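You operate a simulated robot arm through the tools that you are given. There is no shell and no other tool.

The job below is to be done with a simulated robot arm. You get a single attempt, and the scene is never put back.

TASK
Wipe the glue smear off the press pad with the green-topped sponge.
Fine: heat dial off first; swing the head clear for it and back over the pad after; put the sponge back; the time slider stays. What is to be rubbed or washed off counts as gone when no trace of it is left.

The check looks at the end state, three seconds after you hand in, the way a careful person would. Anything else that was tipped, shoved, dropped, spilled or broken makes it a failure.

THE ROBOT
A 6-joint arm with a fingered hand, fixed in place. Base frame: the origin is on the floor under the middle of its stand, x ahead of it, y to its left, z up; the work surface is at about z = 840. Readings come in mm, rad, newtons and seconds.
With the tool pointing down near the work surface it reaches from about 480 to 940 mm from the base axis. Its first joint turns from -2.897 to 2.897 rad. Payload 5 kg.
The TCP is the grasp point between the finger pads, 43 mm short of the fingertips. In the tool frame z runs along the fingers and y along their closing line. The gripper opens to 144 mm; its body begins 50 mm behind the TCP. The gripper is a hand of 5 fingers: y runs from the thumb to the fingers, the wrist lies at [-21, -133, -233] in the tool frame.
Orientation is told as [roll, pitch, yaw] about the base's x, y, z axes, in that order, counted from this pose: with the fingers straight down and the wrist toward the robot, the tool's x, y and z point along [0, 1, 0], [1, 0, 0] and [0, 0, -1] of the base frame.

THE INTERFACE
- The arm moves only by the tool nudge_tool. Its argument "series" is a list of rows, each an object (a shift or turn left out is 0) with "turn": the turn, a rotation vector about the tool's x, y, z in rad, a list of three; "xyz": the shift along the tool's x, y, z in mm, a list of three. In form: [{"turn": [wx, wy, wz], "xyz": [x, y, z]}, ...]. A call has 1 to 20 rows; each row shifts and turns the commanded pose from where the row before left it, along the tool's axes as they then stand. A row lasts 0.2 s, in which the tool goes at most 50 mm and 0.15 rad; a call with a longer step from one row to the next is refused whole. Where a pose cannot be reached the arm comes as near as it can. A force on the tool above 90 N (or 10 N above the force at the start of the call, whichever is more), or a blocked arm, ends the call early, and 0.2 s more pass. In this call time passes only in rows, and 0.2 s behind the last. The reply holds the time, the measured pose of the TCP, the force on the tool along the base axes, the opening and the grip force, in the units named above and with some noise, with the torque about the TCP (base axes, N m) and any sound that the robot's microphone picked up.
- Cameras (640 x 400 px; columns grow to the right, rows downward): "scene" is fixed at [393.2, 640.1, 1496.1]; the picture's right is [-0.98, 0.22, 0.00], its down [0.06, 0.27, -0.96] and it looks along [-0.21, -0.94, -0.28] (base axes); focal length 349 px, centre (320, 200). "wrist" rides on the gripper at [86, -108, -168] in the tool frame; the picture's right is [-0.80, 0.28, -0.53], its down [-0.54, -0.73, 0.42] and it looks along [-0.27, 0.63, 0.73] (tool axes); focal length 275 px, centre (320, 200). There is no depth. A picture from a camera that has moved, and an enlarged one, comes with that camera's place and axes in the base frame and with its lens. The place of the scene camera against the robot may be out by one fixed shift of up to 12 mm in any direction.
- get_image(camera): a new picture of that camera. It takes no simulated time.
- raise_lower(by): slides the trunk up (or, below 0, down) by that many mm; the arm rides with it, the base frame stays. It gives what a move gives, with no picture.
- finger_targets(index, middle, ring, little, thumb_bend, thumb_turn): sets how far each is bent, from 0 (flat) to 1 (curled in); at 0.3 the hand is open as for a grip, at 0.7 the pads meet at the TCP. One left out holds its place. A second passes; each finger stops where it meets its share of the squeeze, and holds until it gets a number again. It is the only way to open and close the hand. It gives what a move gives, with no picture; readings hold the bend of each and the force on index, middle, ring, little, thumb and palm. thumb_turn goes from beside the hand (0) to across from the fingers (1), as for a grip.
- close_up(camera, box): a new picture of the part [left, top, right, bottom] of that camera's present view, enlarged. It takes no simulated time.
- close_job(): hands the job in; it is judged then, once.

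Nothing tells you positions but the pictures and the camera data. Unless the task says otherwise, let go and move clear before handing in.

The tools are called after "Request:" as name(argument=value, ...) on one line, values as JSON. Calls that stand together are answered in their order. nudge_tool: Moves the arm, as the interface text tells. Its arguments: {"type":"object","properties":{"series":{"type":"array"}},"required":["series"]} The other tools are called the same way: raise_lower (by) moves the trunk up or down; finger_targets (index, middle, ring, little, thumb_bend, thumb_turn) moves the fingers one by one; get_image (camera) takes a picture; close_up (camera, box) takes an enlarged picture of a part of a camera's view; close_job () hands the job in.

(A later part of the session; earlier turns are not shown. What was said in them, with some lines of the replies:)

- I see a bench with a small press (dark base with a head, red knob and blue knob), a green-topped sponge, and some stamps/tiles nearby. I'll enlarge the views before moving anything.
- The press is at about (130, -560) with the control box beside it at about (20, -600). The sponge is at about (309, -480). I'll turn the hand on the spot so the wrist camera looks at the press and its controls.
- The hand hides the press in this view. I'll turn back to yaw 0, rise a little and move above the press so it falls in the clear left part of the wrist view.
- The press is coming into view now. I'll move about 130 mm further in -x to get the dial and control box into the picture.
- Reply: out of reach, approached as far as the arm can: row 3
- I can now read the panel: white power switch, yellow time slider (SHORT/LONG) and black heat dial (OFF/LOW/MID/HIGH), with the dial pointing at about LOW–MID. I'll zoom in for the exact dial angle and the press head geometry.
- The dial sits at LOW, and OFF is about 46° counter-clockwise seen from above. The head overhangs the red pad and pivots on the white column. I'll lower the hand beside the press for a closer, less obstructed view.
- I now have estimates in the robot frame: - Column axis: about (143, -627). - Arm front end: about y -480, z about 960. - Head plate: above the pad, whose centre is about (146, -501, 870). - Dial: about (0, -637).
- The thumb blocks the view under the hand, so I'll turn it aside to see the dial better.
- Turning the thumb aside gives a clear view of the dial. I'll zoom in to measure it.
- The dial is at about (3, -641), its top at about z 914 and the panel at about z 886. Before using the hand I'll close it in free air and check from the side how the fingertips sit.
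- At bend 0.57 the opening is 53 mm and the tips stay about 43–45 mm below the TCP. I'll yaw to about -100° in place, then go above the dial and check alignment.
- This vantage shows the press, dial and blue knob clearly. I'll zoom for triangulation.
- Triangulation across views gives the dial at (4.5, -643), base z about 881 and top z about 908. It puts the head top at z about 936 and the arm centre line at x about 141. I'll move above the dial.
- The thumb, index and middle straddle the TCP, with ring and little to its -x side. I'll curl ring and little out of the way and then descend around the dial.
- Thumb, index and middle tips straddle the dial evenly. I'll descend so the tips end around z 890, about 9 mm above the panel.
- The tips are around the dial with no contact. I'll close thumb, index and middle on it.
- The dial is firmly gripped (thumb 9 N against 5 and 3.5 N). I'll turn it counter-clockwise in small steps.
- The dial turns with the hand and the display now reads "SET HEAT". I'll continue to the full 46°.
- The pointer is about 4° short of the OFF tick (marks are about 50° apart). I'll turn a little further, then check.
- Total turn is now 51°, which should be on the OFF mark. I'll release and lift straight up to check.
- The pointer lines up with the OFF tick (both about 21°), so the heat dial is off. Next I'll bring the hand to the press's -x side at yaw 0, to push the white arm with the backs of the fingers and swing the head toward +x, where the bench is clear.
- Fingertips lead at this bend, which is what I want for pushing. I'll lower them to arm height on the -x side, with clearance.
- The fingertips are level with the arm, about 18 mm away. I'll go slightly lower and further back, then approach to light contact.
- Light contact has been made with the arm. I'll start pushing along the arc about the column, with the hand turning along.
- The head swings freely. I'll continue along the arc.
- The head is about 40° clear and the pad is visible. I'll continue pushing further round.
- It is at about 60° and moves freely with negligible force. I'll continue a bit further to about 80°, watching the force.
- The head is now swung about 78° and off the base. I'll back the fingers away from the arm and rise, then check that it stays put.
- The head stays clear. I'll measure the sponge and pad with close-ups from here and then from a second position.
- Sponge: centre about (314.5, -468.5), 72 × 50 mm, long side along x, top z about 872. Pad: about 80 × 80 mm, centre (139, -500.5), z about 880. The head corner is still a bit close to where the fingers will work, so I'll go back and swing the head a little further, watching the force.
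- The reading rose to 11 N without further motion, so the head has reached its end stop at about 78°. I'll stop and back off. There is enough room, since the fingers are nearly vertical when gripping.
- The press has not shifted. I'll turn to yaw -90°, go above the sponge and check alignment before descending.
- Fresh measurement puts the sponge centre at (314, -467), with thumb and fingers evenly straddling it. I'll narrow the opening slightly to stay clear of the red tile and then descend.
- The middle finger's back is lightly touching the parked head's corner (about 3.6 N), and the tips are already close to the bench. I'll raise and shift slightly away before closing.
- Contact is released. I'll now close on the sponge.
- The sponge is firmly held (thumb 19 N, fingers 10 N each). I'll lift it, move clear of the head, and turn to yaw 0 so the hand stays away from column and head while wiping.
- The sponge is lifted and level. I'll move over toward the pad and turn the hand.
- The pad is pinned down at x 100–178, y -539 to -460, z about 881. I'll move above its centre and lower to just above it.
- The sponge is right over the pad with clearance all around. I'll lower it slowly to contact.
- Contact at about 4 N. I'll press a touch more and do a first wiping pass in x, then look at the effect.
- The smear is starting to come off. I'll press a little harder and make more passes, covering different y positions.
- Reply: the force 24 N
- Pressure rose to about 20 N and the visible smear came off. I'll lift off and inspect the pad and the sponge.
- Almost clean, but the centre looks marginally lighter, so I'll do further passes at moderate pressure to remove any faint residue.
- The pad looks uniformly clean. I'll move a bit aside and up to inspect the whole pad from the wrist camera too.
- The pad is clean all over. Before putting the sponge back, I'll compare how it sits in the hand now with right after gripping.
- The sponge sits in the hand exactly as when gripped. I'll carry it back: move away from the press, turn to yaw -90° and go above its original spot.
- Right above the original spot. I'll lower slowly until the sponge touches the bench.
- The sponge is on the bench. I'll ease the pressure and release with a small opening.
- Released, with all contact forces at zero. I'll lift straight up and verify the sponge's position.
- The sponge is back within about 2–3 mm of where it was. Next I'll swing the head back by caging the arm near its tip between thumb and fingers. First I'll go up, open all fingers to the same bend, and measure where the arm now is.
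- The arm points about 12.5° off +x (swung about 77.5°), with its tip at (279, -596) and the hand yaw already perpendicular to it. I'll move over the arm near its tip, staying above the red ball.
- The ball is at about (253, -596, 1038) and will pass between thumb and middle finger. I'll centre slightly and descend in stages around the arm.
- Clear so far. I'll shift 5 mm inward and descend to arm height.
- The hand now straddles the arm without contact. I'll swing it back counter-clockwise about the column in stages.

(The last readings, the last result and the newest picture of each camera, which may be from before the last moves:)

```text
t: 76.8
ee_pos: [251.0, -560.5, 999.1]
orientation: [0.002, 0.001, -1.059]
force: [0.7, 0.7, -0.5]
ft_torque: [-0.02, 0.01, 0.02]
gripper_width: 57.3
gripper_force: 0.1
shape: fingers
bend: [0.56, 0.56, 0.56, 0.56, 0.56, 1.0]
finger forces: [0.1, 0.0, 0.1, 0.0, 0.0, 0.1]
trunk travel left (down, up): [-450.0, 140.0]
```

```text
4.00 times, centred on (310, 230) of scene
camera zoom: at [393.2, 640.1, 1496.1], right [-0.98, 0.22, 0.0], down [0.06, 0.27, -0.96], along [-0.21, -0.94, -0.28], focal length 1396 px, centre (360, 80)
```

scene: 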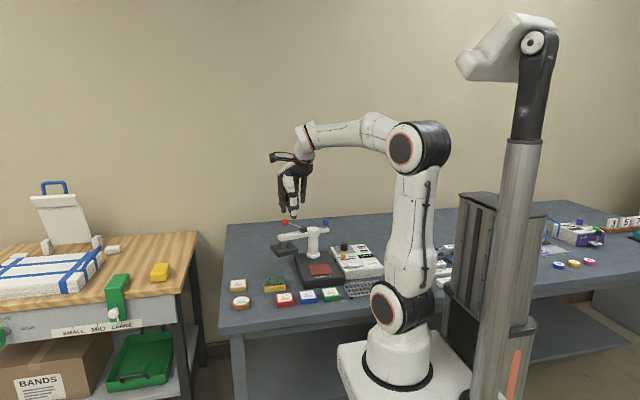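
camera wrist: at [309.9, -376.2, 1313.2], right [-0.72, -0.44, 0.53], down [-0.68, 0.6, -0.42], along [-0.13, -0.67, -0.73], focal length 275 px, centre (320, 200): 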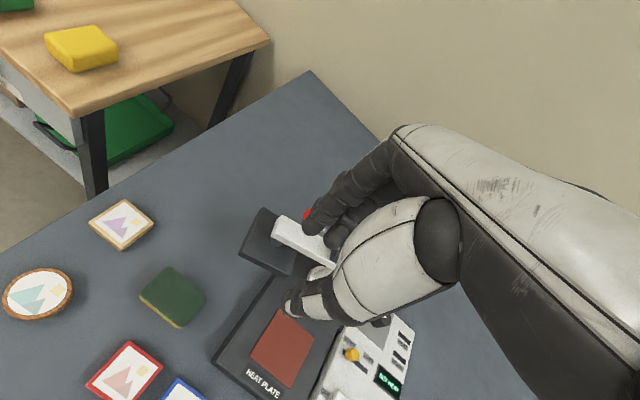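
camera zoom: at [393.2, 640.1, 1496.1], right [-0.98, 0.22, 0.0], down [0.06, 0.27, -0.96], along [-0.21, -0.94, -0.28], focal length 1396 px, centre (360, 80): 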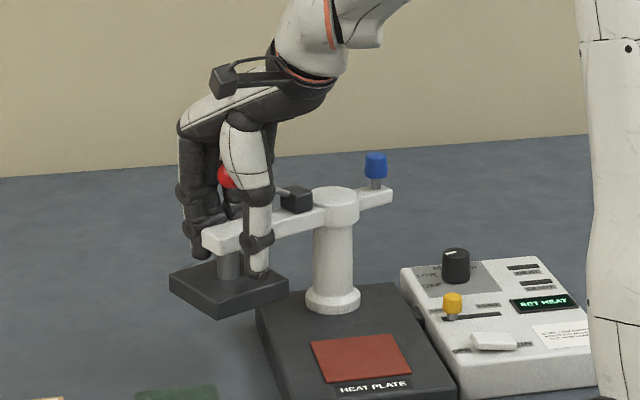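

The arm is following smoothly. Continuing.

Request:
nudge_tool(series=[{"turn": [0, 0, -0.1], "xyz": [-0.9, -12.7, 0]}, {"turn": [0, 0, -0.1], "xyz": [-0.9, -12.7, 0]}, {"turn": [0, 0, -0.1], "xyz": [-0.9, -12.7, 0]}, {"turn": [0, 0, -0.1], "xyz": [-0.9, -12.7, 0]}, {"turn": [0, 0, -0.1], "xyz": [-0.9, -12.7, 0]}])

Request:
close_up(camera="scene", box=[260, 180, 360, 280])

Request:
get_image(camera="wrist")

```text
t: 78.0
ee_pos: [204.0, -515.8, 1001.1]
orientation: [0.0, 0.001, -0.559]
force: [0.8, -0.1, -0.2]
ft_torque: [-0.04, 0.05, -0.01]
gripper_width: 57.0
gripper_force: 0.0
shape: fingers
bend: [0.56, 0.56, 0.56, 0.56, 0.56, 1.0]
finger forces: [0.1, 0.1, 0.1, 0.0, 0.0, 0.0]
trunk travel left (down, up): [-450.0, 140.0]
```

```text
4.00 times, centred on (310, 230) of scene
camera zoom: at [393.2, 640.1, 1496.1], right [-0.98, 0.22, 0.0], down [0.06, 0.27, -0.96], along [-0.21, -0.94, -0.28], focal length 1396 px, centre (360, 80)
```

zoom: 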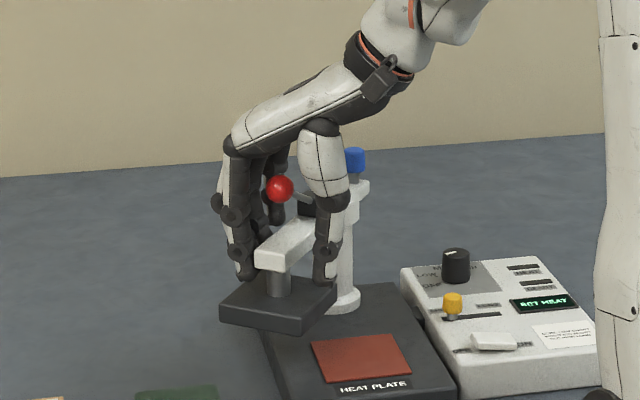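

```text
taken
camera wrist: at [158.7, -385.7, 1168.7], right [-0.18, -0.83, 0.53], down [-0.9, -0.07, -0.42], along [0.39, -0.56, -0.73], focal length 275 px, centre (320, 200)
```

wrist: 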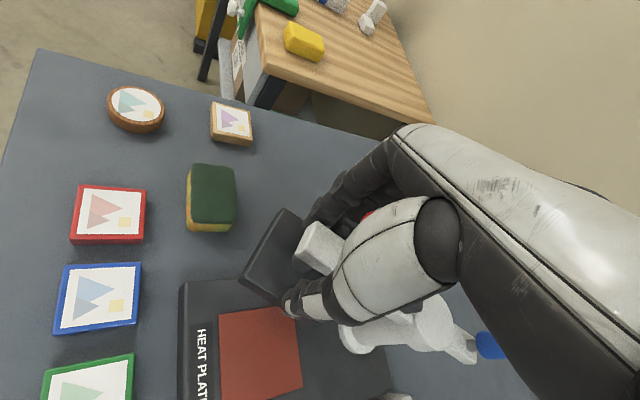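

Request:
nudge_tool(series=[{"turn": [0, 0, -0.1], "xyz": [-0.9, -12.7, 0]}, {"turn": [0, 0, -0.1], "xyz": [-0.9, -12.7, 0]}, {"turn": [0, 0, -0.1], "xyz": [-0.9, -12.7, 0]}, {"turn": [0, 0, -0.1], "xyz": [-0.9, -12.7, 0]}])

Request:
close_up(camera="scene", box=[280, 190, 360, 290])

Request:
get_image(camera="wrist")

```text
t: 79.0
ee_pos: [156.5, -499.3, 997.7]
orientation: [0.0, 0.0, -0.159]
force: [0.2, 0.0, -0.6]
ft_torque: [0.04, 0.01, 0.01]
gripper_width: 57.3
gripper_force: 0.1
shape: fingers
bend: [0.56, 0.56, 0.56, 0.56, 0.56, 1.0]
finger forces: [0.0, 0.0, 0.0, 0.0, 0.0, 0.0]
trunk travel left (down, up): [-450.0, 140.0]
```

```text
4.00 times, centred on (320, 240) of scene
camera zoom: at [393.2, 640.1, 1496.1], right [-0.98, 0.22, 0.0], down [0.06, 0.27, -0.96], along [-0.21, -0.94, -0.28], focal length 1396 px, centre (320, 40)
```

zoom: 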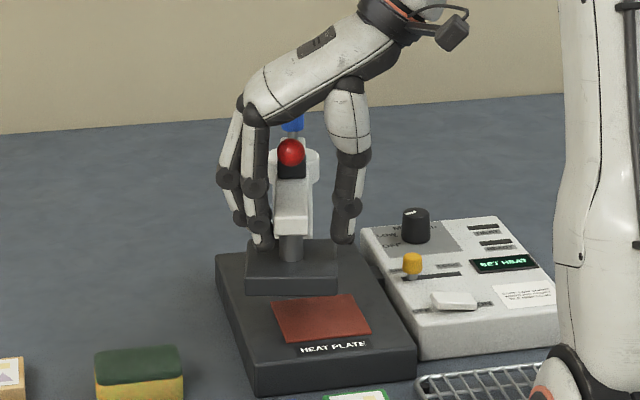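

```text
taken
camera wrist: at [63.2, -397.3, 1167.4], right [0.15, -0.83, 0.53], down [-0.8, -0.42, -0.42], along [0.58, -0.36, -0.73], focal length 275 px, centre (320, 200)
```

wrist: 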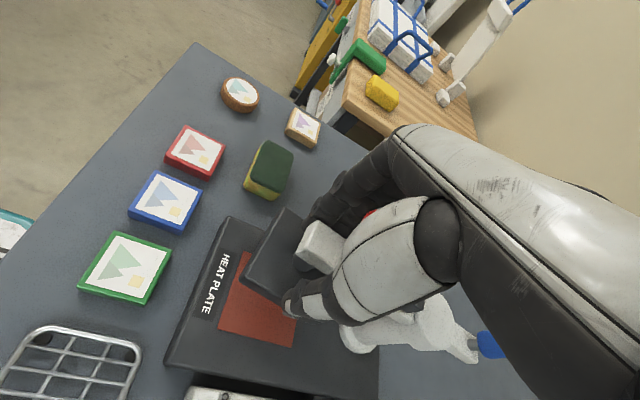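

The arm is about 13° from its original place. I'll continue with finer steps.

Request:
nudge_tool(series=[{"turn": [0, 0, -0.06], "xyz": [-0.4, -7.6, 0]}, {"turn": [0, 0, -0.06], "xyz": [-0.4, -7.6, 0]}, {"turn": [0, 0, -0.05], "xyz": [-0.4, -6.4, 0]}])

Request:
close_up(camera="scene", box=[280, 205, 360, 295])

```text
t: 79.8
ee_pos: [136.1, -498.0, 999.0]
orientation: [0.0, 0.0, 0.01]
force: [-0.5, 0.6, -0.3]
ft_torque: [-0.03, 0.03, 0.01]
gripper_width: 56.8
gripper_force: 0.0
shape: fingers
bend: [0.56, 0.56, 0.56, 0.56, 0.56, 1.0]
finger forces: [0.0, 0.0, 0.1, 0.0, 0.0, 0.0]
trunk travel left (down, up): [-450.0, 140.0]
```

```text
4.44 times, centred on (320, 250) of scene
camera zoom: at [393.2, 640.1, 1496.1], right [-0.98, 0.22, 0.0], down [0.06, 0.27, -0.96], along [-0.21, -0.94, -0.28], focal length 1551 px, centre (320, -22)
```

zoom: 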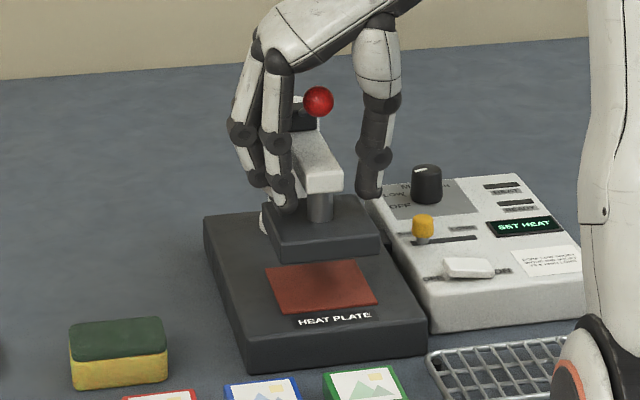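

The ball and head now match their original picture position. I'll compare using the same close-up as at the start.

Request:
close_up(camera="scene", box=[295, 210, 355, 250])

Request:
close_up(camera="scene", box=[220, 200, 400, 312])

Request:
get_image(camera="wrist")

```text
10.00 times, centred on (325, 230) of scene
camera zoom: at [393.2, 640.1, 1496.1], right [-0.98, 0.22, 0.0], down [0.06, 0.27, -0.96], along [-0.21, -0.94, -0.28], focal length 3489 px, centre (270, -100)
```

zoom: 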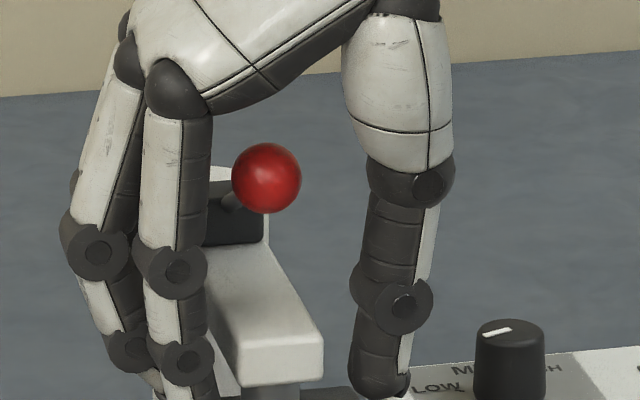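

```text
3.56 times, centred on (310, 256) of scene
camera zoom: at [393.2, 640.1, 1496.1], right [-0.98, 0.22, 0.0], down [0.06, 0.27, -0.96], along [-0.21, -0.94, -0.28], focal length 1241 px, centre (356, 1)
```

zoom: 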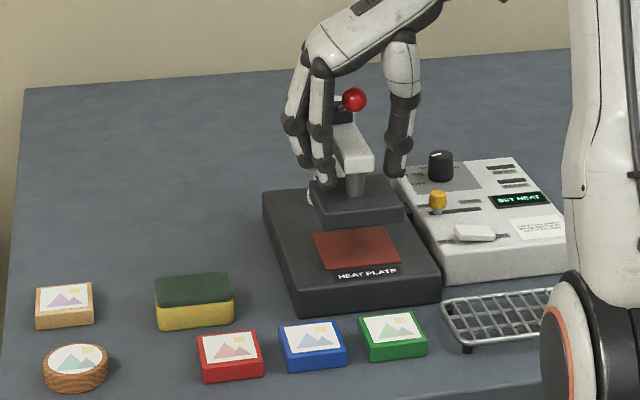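

```text
taken
camera wrist: at [26.4, -413.6, 1167.9], right [0.29, -0.79, 0.53], down [-0.72, -0.55, -0.42], along [0.63, -0.26, -0.73], focal length 275 px, centre (320, 200)
```

wrist: 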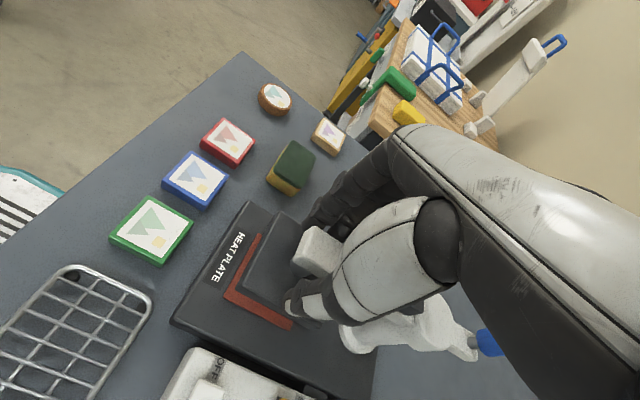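

The head matches the original pixel for pixel. Now I'll lift the hand straight up off the arm.

Request:
nudge_tool(series=[{"xyz": [0, 0, -20]}, {"xyz": [0, 0, -25]}, {"xyz": [0, 0, -35]}, {"xyz": [0, 0, -40]}, {"xyz": [0, 0, -40]}, {"xyz": [0, 0, -30]}])

Request:
close_up(camera="scene", box=[295, 210, 355, 250])

Request:
close_up(camera="scene", box=[280, 205, 360, 295])

```text
t: 81.2
ee_pos: [136.9, -497.1, 1190.3]
orientation: [0.001, -0.001, 0.009]
force: [0.5, -0.4, -0.4]
ft_torque: [0.04, -0.02, -0.02]
gripper_width: 57.3
gripper_force: 0.0
shape: fingers
bend: [0.56, 0.56, 0.56, 0.56, 0.56, 1.0]
finger forces: [0.0, 0.1, 0.1, 0.0, 0.1, 0.1]
trunk travel left (down, up): [-450.0, 140.0]
```

```text
10.00 times, centred on (325, 230) of scene
camera zoom: at [393.2, 640.1, 1496.1], right [-0.98, 0.22, 0.0], down [0.06, 0.27, -0.96], along [-0.21, -0.94, -0.28], focal length 3489 px, centre (270, -100)
```

zoom: 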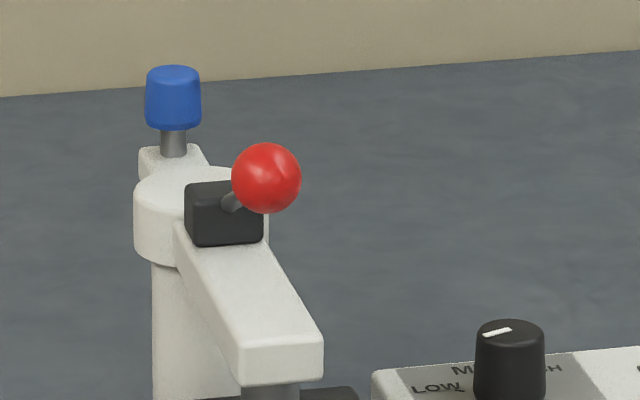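

```text
4.44 times, centred on (320, 250) of scene
camera zoom: at [393.2, 640.1, 1496.1], right [-0.98, 0.22, 0.0], down [0.06, 0.27, -0.96], along [-0.21, -0.94, -0.28], focal length 1551 px, centre (320, -22)
```

zoom: 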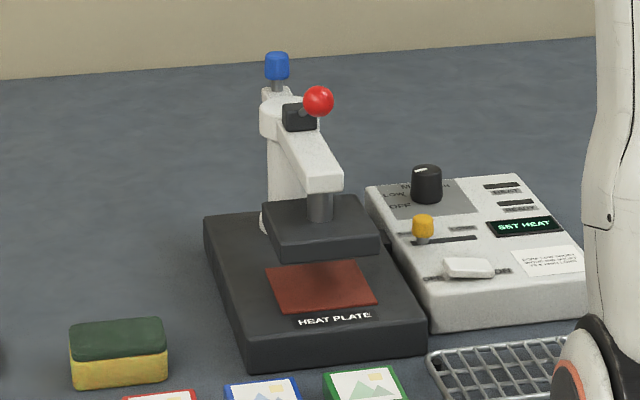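

Everything matches the initial picture except the clean pad and the dial at OFF. I'll move the hand clear and do a final overall check.

Request:
nudge_tool(series=[{"xyz": [12, 41, 0]}, {"xyz": [12, 41, 0]}, {"xyz": [12, 41, 0]}, {"xyz": [12, 41, 0]}])

Request:
get_image(camera="scene")

Request:
close_up(camera="scene", box=[220, 200, 400, 312])

Request:
close_up(camera="scene", box=[320, 230, 390, 280])

Request:
get_image(camera="wrist")

```text
t: 82.2
ee_pos: [300.9, -450.0, 1189.7]
orientation: [0.001, 0.001, 0.009]
force: [1.2, 0.2, -0.5]
ft_torque: [0.02, 0.03, 0.03]
gripper_width: 56.9
gripper_force: 0.0
shape: fingers
bend: [0.56, 0.56, 0.56, 0.56, 0.56, 1.0]
finger forces: [0.0, 0.1, 0.0, 0.0, 0.0, 0.1]
trunk travel left (down, up): [-450.0, 140.0]
```

```text
taken
```

scene: 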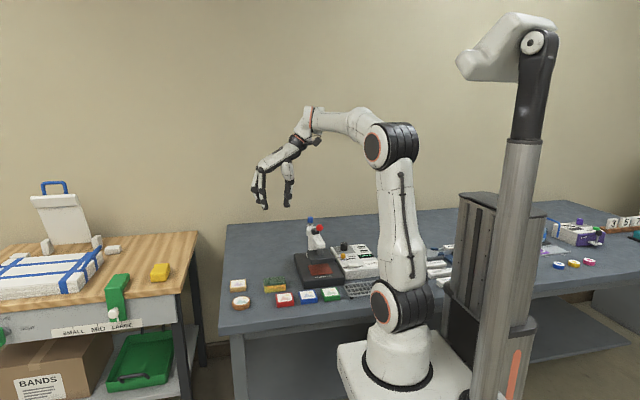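

```text
3.56 times, centred on (310, 256) of scene
camera zoom: at [393.2, 640.1, 1496.1], right [-0.98, 0.22, 0.0], down [0.06, 0.27, -0.96], along [-0.21, -0.94, -0.28], focal length 1241 px, centre (356, 1)
```

zoom: 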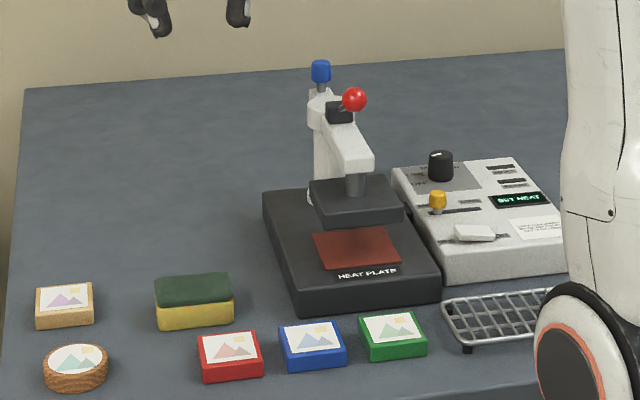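

```text
8.00 times, centred on (355, 255) of scene
camera zoom: at [393.2, 640.1, 1496.1], right [-0.98, 0.22, 0.0], down [0.06, 0.27, -0.96], along [-0.21, -0.94, -0.28], focal length 2791 px, centre (40, -240)
```

zoom: 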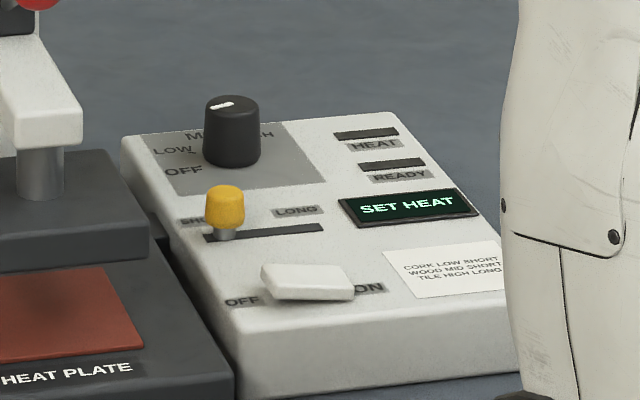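

```text
taken
camera wrist: at [190.3, -366.1, 1357.3], right [0.29, -0.79, 0.53], down [-0.72, -0.55, -0.42], along [0.63, -0.26, -0.73], focal length 275 px, centre (320, 200)
```

wrist: 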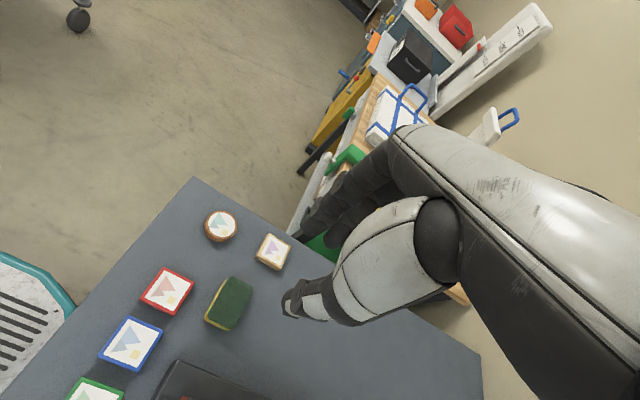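

The dial is at OFF, the pad is clean, the head is back over it and the slider is unmoved. The sponge is back in its place, the other items are where they were, and the hand is clear and empty. I'm handing in.

Request:
close_job()

```text
The job is handed in.
```

The press pad is wiped clean, and I handed the job in with the arm clear. I don't have the check's result.

- **Heat dial:** it stood at LOW. I turned it to OFF first, and its pointer lines up with the OFF mark.
- **Head:** I swung it clear to its stop at about 78°, then brought it back over the pad. It matches its starting position in the scene picture.
- **Glue smear:** after several wiping passes, no trace shows on the pad in close-ups from both cameras.
- **Sponge:** it is back in its place, within about 3 mm of where it stood.
- **Time slider and the rest:** the slider, the power switch and the other items on the bench look unmoved in the pictures.

There were two light touches on the head. The fingers pressed it against its stop at about 11 N, and a finger brushed its corner while reaching for the sponge. The press did not shift either time.
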